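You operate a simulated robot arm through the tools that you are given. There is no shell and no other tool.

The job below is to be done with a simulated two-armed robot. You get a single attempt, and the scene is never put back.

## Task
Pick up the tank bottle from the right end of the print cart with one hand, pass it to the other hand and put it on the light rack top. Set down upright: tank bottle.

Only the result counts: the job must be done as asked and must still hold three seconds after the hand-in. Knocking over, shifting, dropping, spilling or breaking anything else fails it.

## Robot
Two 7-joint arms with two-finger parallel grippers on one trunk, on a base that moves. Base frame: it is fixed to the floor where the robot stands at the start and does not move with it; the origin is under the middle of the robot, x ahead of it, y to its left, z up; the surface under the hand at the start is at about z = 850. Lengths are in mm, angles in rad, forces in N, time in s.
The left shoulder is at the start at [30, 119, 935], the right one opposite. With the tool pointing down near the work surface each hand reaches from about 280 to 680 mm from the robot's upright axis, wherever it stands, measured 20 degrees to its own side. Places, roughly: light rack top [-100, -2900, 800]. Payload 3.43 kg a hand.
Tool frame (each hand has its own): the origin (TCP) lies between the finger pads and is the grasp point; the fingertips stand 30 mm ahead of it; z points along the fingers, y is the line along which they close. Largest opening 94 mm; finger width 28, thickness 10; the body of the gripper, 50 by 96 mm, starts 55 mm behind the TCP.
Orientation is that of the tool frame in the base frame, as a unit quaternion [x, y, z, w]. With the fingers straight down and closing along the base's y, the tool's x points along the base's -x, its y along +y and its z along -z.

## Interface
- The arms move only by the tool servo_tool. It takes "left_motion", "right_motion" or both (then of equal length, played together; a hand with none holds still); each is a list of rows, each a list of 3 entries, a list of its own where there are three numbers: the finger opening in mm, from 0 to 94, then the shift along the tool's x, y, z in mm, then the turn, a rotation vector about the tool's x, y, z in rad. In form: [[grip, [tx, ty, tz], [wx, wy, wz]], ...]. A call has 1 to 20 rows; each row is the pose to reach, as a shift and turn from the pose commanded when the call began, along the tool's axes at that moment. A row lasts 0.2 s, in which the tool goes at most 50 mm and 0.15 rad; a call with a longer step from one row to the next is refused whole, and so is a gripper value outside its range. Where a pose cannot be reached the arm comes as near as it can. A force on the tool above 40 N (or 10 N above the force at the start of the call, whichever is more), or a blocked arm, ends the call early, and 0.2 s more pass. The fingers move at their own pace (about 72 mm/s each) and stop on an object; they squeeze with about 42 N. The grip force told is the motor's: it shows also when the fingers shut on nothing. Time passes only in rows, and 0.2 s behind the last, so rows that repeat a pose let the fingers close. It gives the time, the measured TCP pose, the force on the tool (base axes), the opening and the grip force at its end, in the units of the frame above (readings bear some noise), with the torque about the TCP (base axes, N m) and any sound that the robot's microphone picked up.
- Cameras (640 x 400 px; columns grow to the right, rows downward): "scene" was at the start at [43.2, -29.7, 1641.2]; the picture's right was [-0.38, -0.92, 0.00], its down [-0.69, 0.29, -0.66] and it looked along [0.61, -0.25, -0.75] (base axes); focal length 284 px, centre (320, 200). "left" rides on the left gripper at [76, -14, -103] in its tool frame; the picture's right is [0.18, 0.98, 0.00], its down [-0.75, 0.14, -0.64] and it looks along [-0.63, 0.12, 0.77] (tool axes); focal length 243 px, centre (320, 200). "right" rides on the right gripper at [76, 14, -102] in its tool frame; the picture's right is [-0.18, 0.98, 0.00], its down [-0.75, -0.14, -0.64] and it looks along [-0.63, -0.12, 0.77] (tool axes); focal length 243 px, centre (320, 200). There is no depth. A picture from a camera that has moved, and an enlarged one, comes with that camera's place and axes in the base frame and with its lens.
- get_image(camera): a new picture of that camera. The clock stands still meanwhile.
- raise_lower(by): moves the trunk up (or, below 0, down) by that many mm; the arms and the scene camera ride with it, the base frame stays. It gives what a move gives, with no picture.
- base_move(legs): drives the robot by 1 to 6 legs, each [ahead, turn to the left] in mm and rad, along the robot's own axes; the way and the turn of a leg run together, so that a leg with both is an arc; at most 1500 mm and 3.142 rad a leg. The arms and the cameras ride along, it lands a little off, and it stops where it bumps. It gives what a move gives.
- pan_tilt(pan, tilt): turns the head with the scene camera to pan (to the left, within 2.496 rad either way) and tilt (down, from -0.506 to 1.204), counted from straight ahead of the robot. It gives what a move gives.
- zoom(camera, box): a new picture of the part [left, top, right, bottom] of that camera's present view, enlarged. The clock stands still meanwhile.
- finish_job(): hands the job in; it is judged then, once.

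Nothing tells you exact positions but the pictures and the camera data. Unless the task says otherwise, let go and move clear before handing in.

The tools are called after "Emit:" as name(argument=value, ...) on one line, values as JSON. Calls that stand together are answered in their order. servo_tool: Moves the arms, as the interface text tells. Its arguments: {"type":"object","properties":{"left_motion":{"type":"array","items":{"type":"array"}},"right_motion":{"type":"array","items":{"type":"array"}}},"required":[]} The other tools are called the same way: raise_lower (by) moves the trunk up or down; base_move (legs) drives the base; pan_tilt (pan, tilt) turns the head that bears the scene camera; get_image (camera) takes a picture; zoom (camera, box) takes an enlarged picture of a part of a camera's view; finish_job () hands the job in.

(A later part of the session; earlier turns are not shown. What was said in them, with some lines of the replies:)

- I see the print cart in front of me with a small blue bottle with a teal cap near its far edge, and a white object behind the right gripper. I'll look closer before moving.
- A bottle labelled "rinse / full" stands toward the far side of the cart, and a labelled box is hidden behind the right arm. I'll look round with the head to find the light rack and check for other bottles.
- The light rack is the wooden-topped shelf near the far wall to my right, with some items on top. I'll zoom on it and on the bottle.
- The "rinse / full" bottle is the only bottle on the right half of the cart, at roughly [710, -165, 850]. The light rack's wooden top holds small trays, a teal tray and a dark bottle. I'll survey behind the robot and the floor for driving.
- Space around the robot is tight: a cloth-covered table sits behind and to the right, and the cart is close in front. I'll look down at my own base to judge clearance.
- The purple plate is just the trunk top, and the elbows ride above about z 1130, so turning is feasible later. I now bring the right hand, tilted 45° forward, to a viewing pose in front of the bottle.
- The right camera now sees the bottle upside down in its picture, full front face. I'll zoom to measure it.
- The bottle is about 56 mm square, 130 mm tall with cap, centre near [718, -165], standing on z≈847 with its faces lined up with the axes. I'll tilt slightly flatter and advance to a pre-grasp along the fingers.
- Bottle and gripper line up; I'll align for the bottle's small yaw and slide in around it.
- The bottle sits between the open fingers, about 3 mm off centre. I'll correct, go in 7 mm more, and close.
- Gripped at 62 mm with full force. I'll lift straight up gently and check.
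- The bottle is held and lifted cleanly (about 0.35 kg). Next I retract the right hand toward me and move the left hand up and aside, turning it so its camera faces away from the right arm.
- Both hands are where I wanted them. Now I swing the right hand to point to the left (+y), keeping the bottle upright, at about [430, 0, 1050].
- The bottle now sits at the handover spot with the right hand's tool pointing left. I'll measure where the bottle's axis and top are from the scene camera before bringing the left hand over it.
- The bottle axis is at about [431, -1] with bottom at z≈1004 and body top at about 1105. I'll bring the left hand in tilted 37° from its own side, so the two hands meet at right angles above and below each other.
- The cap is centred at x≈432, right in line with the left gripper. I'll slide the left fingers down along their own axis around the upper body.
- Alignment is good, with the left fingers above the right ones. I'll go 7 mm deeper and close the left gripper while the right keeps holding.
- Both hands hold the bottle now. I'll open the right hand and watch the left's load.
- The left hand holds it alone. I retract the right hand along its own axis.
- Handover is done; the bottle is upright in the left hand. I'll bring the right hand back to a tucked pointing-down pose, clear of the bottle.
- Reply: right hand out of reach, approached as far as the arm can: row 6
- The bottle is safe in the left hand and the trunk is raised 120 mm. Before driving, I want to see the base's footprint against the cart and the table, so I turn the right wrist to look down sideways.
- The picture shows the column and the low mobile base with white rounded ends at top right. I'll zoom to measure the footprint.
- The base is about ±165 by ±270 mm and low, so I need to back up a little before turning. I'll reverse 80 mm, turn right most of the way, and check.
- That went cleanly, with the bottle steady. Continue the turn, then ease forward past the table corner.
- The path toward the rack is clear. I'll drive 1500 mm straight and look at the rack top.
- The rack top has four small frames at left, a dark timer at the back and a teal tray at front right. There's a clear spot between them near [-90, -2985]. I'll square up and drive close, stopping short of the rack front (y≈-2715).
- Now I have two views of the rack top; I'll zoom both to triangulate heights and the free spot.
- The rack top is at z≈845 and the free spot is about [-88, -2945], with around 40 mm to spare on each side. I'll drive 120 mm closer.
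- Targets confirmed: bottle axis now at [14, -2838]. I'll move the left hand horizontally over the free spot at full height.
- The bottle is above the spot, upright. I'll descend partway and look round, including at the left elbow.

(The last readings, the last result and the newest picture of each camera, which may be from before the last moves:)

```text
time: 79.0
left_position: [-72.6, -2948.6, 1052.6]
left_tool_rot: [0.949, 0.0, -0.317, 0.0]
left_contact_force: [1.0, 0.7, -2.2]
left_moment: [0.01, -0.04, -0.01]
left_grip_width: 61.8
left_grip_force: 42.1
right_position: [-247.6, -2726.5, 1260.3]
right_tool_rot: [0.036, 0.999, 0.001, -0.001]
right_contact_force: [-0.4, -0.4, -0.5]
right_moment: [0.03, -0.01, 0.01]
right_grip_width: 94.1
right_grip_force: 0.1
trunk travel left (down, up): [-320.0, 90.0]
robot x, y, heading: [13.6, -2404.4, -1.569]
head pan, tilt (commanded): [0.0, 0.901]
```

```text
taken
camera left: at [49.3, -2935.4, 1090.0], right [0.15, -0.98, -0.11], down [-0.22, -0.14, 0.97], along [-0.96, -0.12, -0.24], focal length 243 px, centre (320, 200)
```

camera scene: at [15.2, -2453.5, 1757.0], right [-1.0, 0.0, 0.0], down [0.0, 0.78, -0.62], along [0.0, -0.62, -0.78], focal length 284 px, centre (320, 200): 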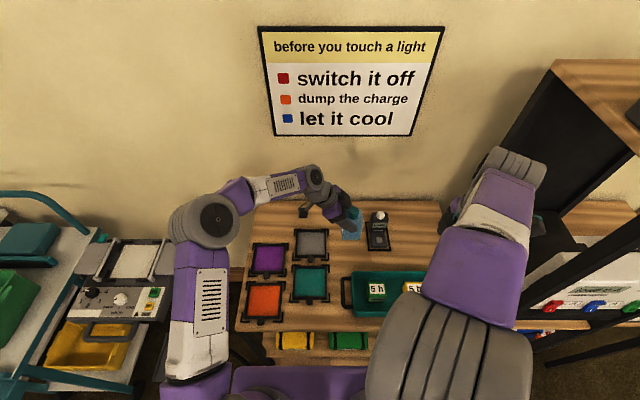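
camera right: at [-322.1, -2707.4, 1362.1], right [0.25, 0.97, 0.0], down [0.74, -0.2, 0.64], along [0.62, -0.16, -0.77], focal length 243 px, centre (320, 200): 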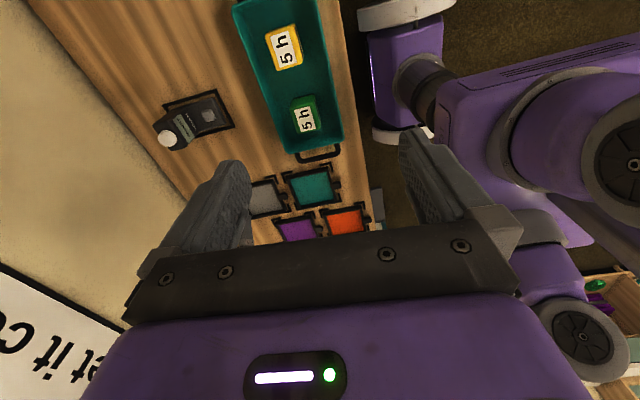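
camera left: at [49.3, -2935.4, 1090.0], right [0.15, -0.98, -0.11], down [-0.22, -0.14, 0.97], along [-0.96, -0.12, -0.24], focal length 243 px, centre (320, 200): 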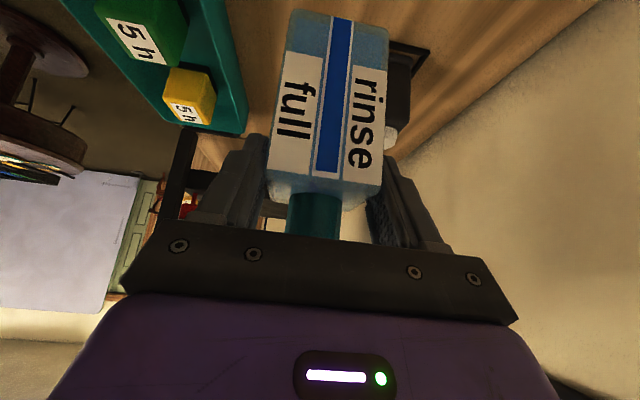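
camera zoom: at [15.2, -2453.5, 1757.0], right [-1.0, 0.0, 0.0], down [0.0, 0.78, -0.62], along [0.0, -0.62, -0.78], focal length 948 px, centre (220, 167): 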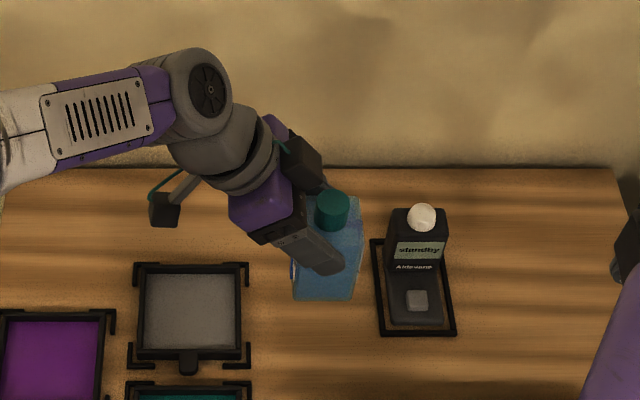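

The landing footprint is clear on all sides. I'll descend to about 20 mm above the surface.

Emit:
servo_tool(left_motion=[[30, [15, 0, 20], [0, 0, 0]], [30, [30, 0, 40], [0, 0, 0]], [30, [43, 0, 57], [0, 0, 0]], [30, [52.6, 0, 70], [0, 0, 0]], [30, [52.6, 0, 70], [0, 0, 0]]])

Emit:
zoom(camera="scene", box=[280, 160, 420, 270])

Emit:
get_image(camera="left")

```text
time: 80.2
left_position: [-71.6, -2950.7, 966.2]
left_tool_rot: [0.949, 0.0, -0.317, 0.0]
left_contact_force: [-0.2, -0.1, -2.4]
left_moment: [0.03, -0.01, -0.04]
left_grip_width: 61.7
left_grip_force: 41.8
right_position: [-246.5, -2726.1, 1260.5]
right_tool_rot: [0.035, 0.999, 0.001, 0.0]
right_contact_force: [-0.4, 0.3, 0.4]
right_moment: [-0.02, -0.01, 0.0]
right_grip_width: 93.7
right_grip_force: 0.1
trunk travel left (down, up): [-320.0, 90.0]
robot x, y, heading: [14.7, -2402.9, -1.569]
head pan, tilt (commanded): [0.0, 0.901]
```

```text
3.64 times, centred on (350, 215) of scene
camera zoom: at [15.3, -2453.5, 1757.0], right [-1.0, 0.0, 0.0], down [0.0, 0.78, -0.62], along [0.0, -0.62, -0.78], focal length 1034 px, centre (211, 146)
```

zoom: 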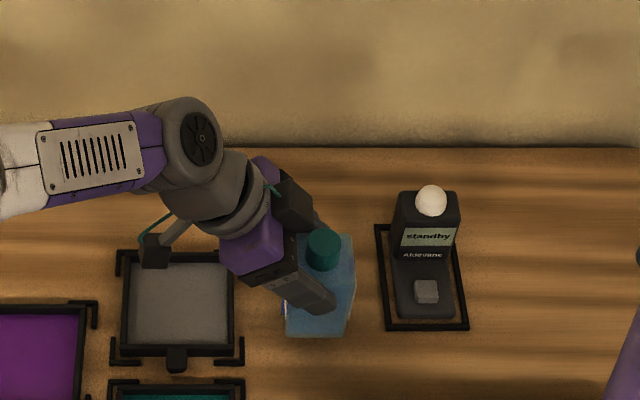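

```text
taken
camera left: at [49.5, -2937.2, 1001.6], right [0.15, -0.98, -0.11], down [-0.22, -0.14, 0.97], along [-0.96, -0.12, -0.23], focal length 243 px, centre (320, 200)
```

left: 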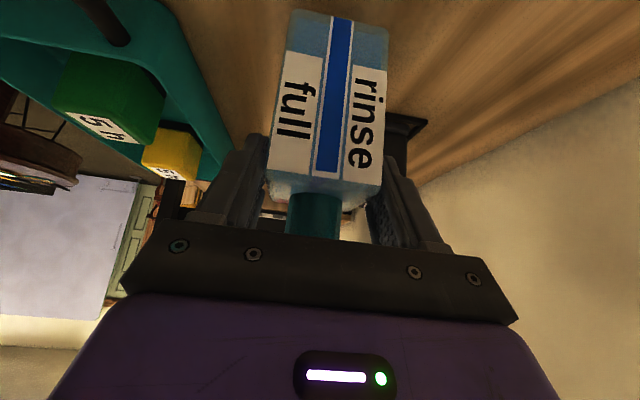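

About 20 mm to go. I'll lower in small steps watching the force.

Emit:
servo_tool(left_motion=[[30, [2.4, 0, 3.2], [0, 0, 0]], [30, [4.8, 0, 6.4], [0, 0, 0]], [30, [7.2, 0, 9.6], [0, 0, 0]], [30, [7.2, 0, 9.6], [0, 0, 0]]])

Emit:
servo_tool(left_motion=[[30, [0.9, 0, 1.2], [0, 0, 0]], [30, [1.8, 0, 2.4], [0, 0, 0]], [30, [1.8, 0, 2.4], [0, 0, 0]]])

Emit:
zoom(camera="left", box=[240, 0, 440, 200])

```text
time: 81.2
left_position: [-71.5, -2950.6, 953.0]
left_tool_rot: [0.949, -0.001, -0.316, 0.0]
left_contact_force: [-0.6, -0.3, -2.3]
left_moment: [0.02, -0.02, -0.01]
left_grip_width: 61.8
left_grip_force: 41.8
right_position: [-246.5, -2725.9, 1260.5]
right_tool_rot: [0.036, 0.999, 0.001, 0.0]
right_contact_force: [0.6, -0.4, 0.8]
right_moment: [0.01, -0.01, 0.06]
right_grip_width: 94.2
right_grip_force: 0.0
trunk travel left (down, up): [-320.0, 90.0]
robot x, y, heading: [14.8, -2408.1, -1.572]
head pan, tilt (commanded): [0.0, 0.901]
```

```text
time: 82.0
left_position: [-73.1, -2950.4, 949.1]
left_tool_rot: [0.949, 0.0, -0.317, 0.0]
left_contact_force: [0.9, 0.1, -2.9]
left_moment: [-0.03, -0.01, 0.02]
left_grip_width: 61.8
left_grip_force: 41.9
right_position: [-245.9, -2726.5, 1260.2]
right_tool_rot: [0.036, 0.999, 0.001, 0.0]
right_contact_force: [-0.8, 0.2, 0.3]
right_moment: [0.01, 0.02, 0.02]
right_grip_width: 93.9
right_grip_force: 0.0
trunk travel left (down, up): [-320.0, 90.0]
robot x, y, heading: [14.4, -2409.2, -1.57]
head pan, tilt (commanded): [0.0, 0.901]
```

```text
2.00 times, centred on (340, 100) of left
camera zoom: at [49.0, -2936.5, 985.8], right [0.15, -0.98, -0.11], down [-0.22, -0.14, 0.97], along [-0.96, -0.12, -0.23], focal length 485 px, centre (280, 400)
```

zoom: 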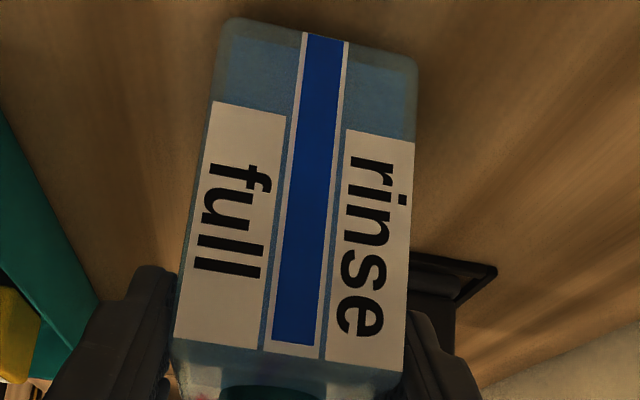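

Emit:
servo_tool(left_motion=[[30, [0.6, 0, 0.8], [0, 0, 0]], [30, [1.2, 0, 1.6], [0, 0, 0]], [30, [1.2, 0, 1.6], [0, 0, 0]]])

Emit:
servo_tool(left_motion=[[30, [0.6, 0, 0.8], [0, 0, 0]], [30, [1.2, 0, 1.6], [0, 0, 0]], [30, [1.2, 0, 1.6], [0, 0, 0]]])

```text
time: 82.8
left_position: [-72.5, -2949.8, 947.8]
left_tool_rot: [0.949, 0.0, -0.316, -0.001]
left_contact_force: [0.1, 0.5, -2.1]
left_moment: [-0.02, -0.03, 0.0]
left_grip_width: 61.8
left_grip_force: 42.1
right_position: [-246.7, -2727.8, 1259.7]
right_tool_rot: [0.036, 0.999, 0.0, 0.0]
right_contact_force: [0.1, -0.1, 0.1]
right_moment: [0.0, 0.04, 0.04]
right_grip_width: 93.9
right_grip_force: 0.1
trunk travel left (down, up): [-320.0, 90.0]
robot x, y, heading: [15.3, -2403.7, -1.577]
head pan, tilt (commanded): [0.0, 0.901]
```

```text
time: 83.6
left_position: [-73.7, -2951.0, 946.0]
left_tool_rot: [0.949, 0.0, -0.316, 0.0]
left_contact_force: [2.0, -1.3, 3.0]
left_moment: [-0.21, 0.09, 0.03]
left_grip_width: 61.7
left_grip_force: 42.5
right_position: [-246.7, -2725.4, 1260.5]
right_tool_rot: [0.036, 0.999, 0.002, 0.0]
right_contact_force: [-0.3, 0.6, -0.9]
right_moment: [0.0, -0.01, -0.01]
right_grip_width: 94.1
right_grip_force: 0.1
trunk travel left (down, up): [-320.0, 90.0]
robot x, y, heading: [16.2, -2406.2, -1.572]
head pan, tilt (commanded): [0.0, 0.901]
```

The bottle has touched down (force rose by about 5 N). I'll settle it a hair further and then open the left fingers gently.

Emit:
servo_tool(left_motion=[[30, [0.4, 0, 0.5], [0, 0, 0]], [30, [0.4, 0, 0.5], [0, 0, 0]], [66, [0.4, 0, 0.5], [0, 0, 0]], [66, [0.4, 0, 0.5], [0, 0, 0]]])

Emit:
zoom(camera="scene", box=[280, 160, 420, 270])

Emit:
zoom(camera="left", box=[200, 0, 440, 240])

```text
time: 84.6
left_position: [-72.0, -2950.2, 944.6]
left_tool_rot: [0.949, 0.0, -0.316, 0.001]
left_contact_force: [0.6, -0.2, 0.9]
left_moment: [-0.01, 0.02, 0.02]
left_grip_width: 65.9
left_grip_force: 0.0
right_position: [-247.1, -2725.9, 1260.4]
right_tool_rot: [0.037, 0.999, 0.001, 0.0]
right_contact_force: [-0.3, 0.5, 0.4]
right_moment: [0.01, 0.01, 0.01]
right_grip_width: 94.0
right_grip_force: 0.0
trunk travel left (down, up): [-320.0, 90.0]
robot x, y, heading: [14.2, -2410.4, -1.57]
head pan, tilt (commanded): [0.0, 0.901]
```

```text
3.64 times, centred on (350, 215) of scene
camera zoom: at [15.3, -2453.5, 1757.0], right [-1.0, 0.0, 0.0], down [0.0, 0.78, -0.62], along [0.0, -0.62, -0.78], focal length 1034 px, centre (211, 146)
```

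zoom: 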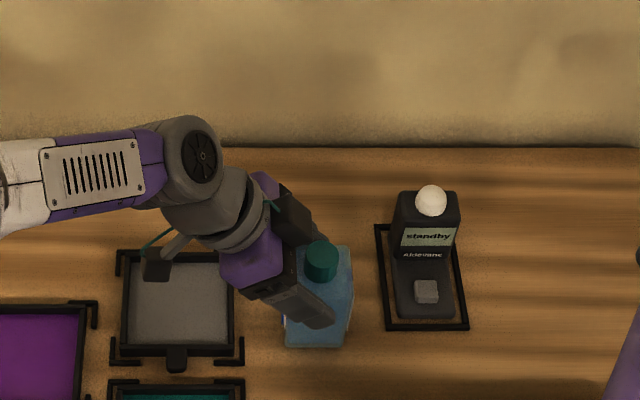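

```text
1.67 times, centred on (320, 120) of left
camera zoom: at [49.0, -2936.2, 981.5], right [0.15, -0.98, -0.11], down [-0.22, -0.14, 0.97], along [-0.96, -0.12, -0.24], focal length 404 px, centre (320, 333)
```

zoom: 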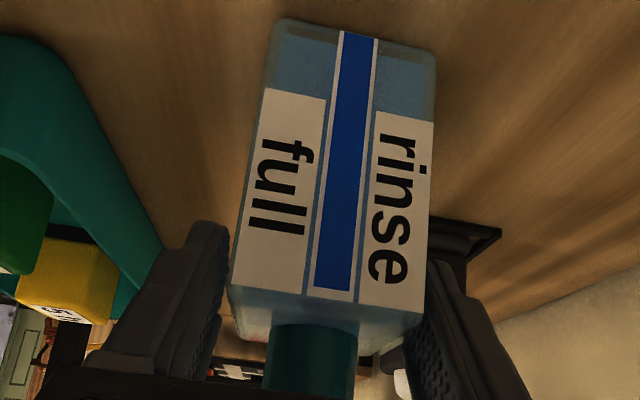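

The bottle stands on its own. I'll open fully and back the left hand out along its own axis.

Emit:
servo_tool(left_motion=[[80, [0, 0, 0], [0, 0, 0]], [94, [0, 0, 0], [0, 0, 0]], [94, [0, 0, 0], [0, 0, 0]], [94, [0, 0, -10], [0, 0, 0]], [94, [0, 0, -25], [0, 0, 0]], [94, [0, 0, -50], [0, 0, 0]], [94, [0, 0, -80], [0, 0, 0]], [94, [0, 0, -115], [0, 0, 0]], [94, [0, 0, -150], [0, 0, 0]], [94, [0, 0, -180], [0, 0, 0]], [94, [0, 0, -180], [0, 0, 0]]])

Emit:
get_image(camera="left")

Emit:
get_image(camera="scene")

Emit:
zoom(camera="scene", box=[240, 150, 440, 300])

```text
time: 87.0
left_position: [35.5, -2948.8, 1089.3]
left_tool_rot: [0.949, -0.001, -0.316, 0.0]
left_contact_force: [-0.3, 0.2, -0.8]
left_moment: [-0.01, 0.0, -0.01]
left_grip_width: 94.0
left_grip_force: 0.1
right_position: [-246.6, -2726.4, 1259.6]
right_tool_rot: [0.035, 0.999, 0.001, 0.0]
right_contact_force: [0.2, 0.4, -0.1]
right_moment: [0.0, 0.01, 0.03]
right_grip_width: 94.0
right_grip_force: 0.1
trunk travel left (down, up): [-320.0, 90.0]
robot x, y, heading: [12.4, -2407.7, -1.57]
head pan, tilt (commanded): [0.0, 0.901]
```

```text
taken
camera left: at [157.6, -2935.1, 1125.8], right [0.15, -0.98, -0.11], down [-0.22, -0.14, 0.97], along [-0.96, -0.12, -0.24], focal length 243 px, centre (320, 200)
```

left: 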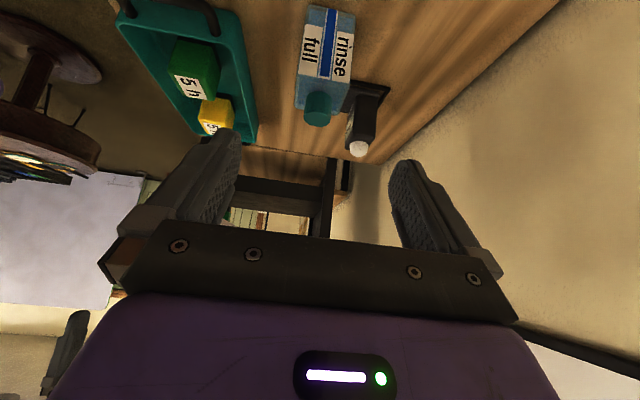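

```text
taken
camera scene: at [15.0, -2453.9, 1757.0], right [-1.0, 0.0, 0.0], down [0.0, 0.78, -0.62], along [0.0, -0.62, -0.78], focal length 284 px, centre (320, 200)
```

scene: 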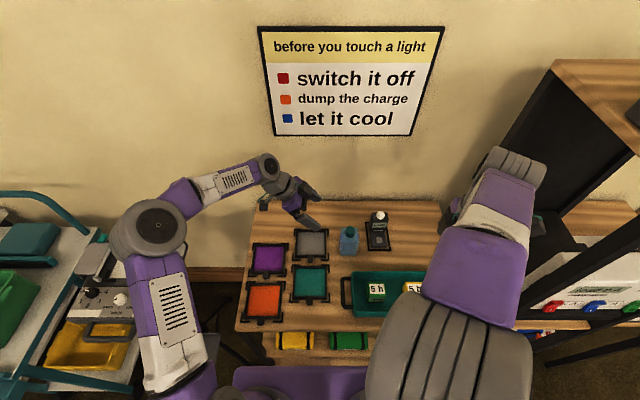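

```text
2.67 times, centred on (340, 225) of scene
camera zoom: at [15.0, -2453.9, 1757.0], right [-1.0, 0.0, 0.0], down [0.0, 0.78, -0.62], along [0.0, -0.62, -0.78], focal length 758 px, centre (267, 133)
```

zoom: 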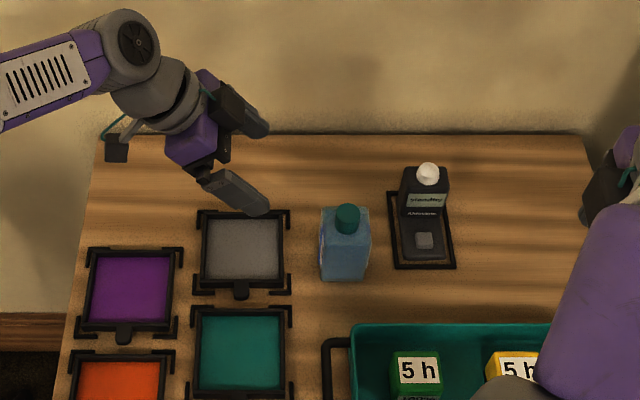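

The bottle stands upright on the light rack top, clear of the frames, timer and tray, and both hands are empty and clear of it. I'll hand the job in.

Emit:
finish_job()

```text
The job is handed in.
```

The bottle now stands upright on the light rack top, between the small frames and the timer. I have handed the job in, but the tool gave no result of the judging, so I can't confirm it passed.

- **Pick and pass:** I took the bottle from the cart with the right hand and passed it to the left in mid-air. Both hands held it before the right let go.
- **Which bottle:** The bottle I moved is labelled "rinse / full". I took it to be the tank bottle because it was the only bottle I could see on the right half of the print cart.
- **Placement:** It sits at about [-85, -2950, 845] in the base frame, with roughly 35–40 mm clear to the nearest items on either side. It stood on its own after I let go, and both hands are empty and clear of it.
- **Surroundings:** I felt no contact with anything else, and nothing looked knocked or shifted in the pictures I took along the way.
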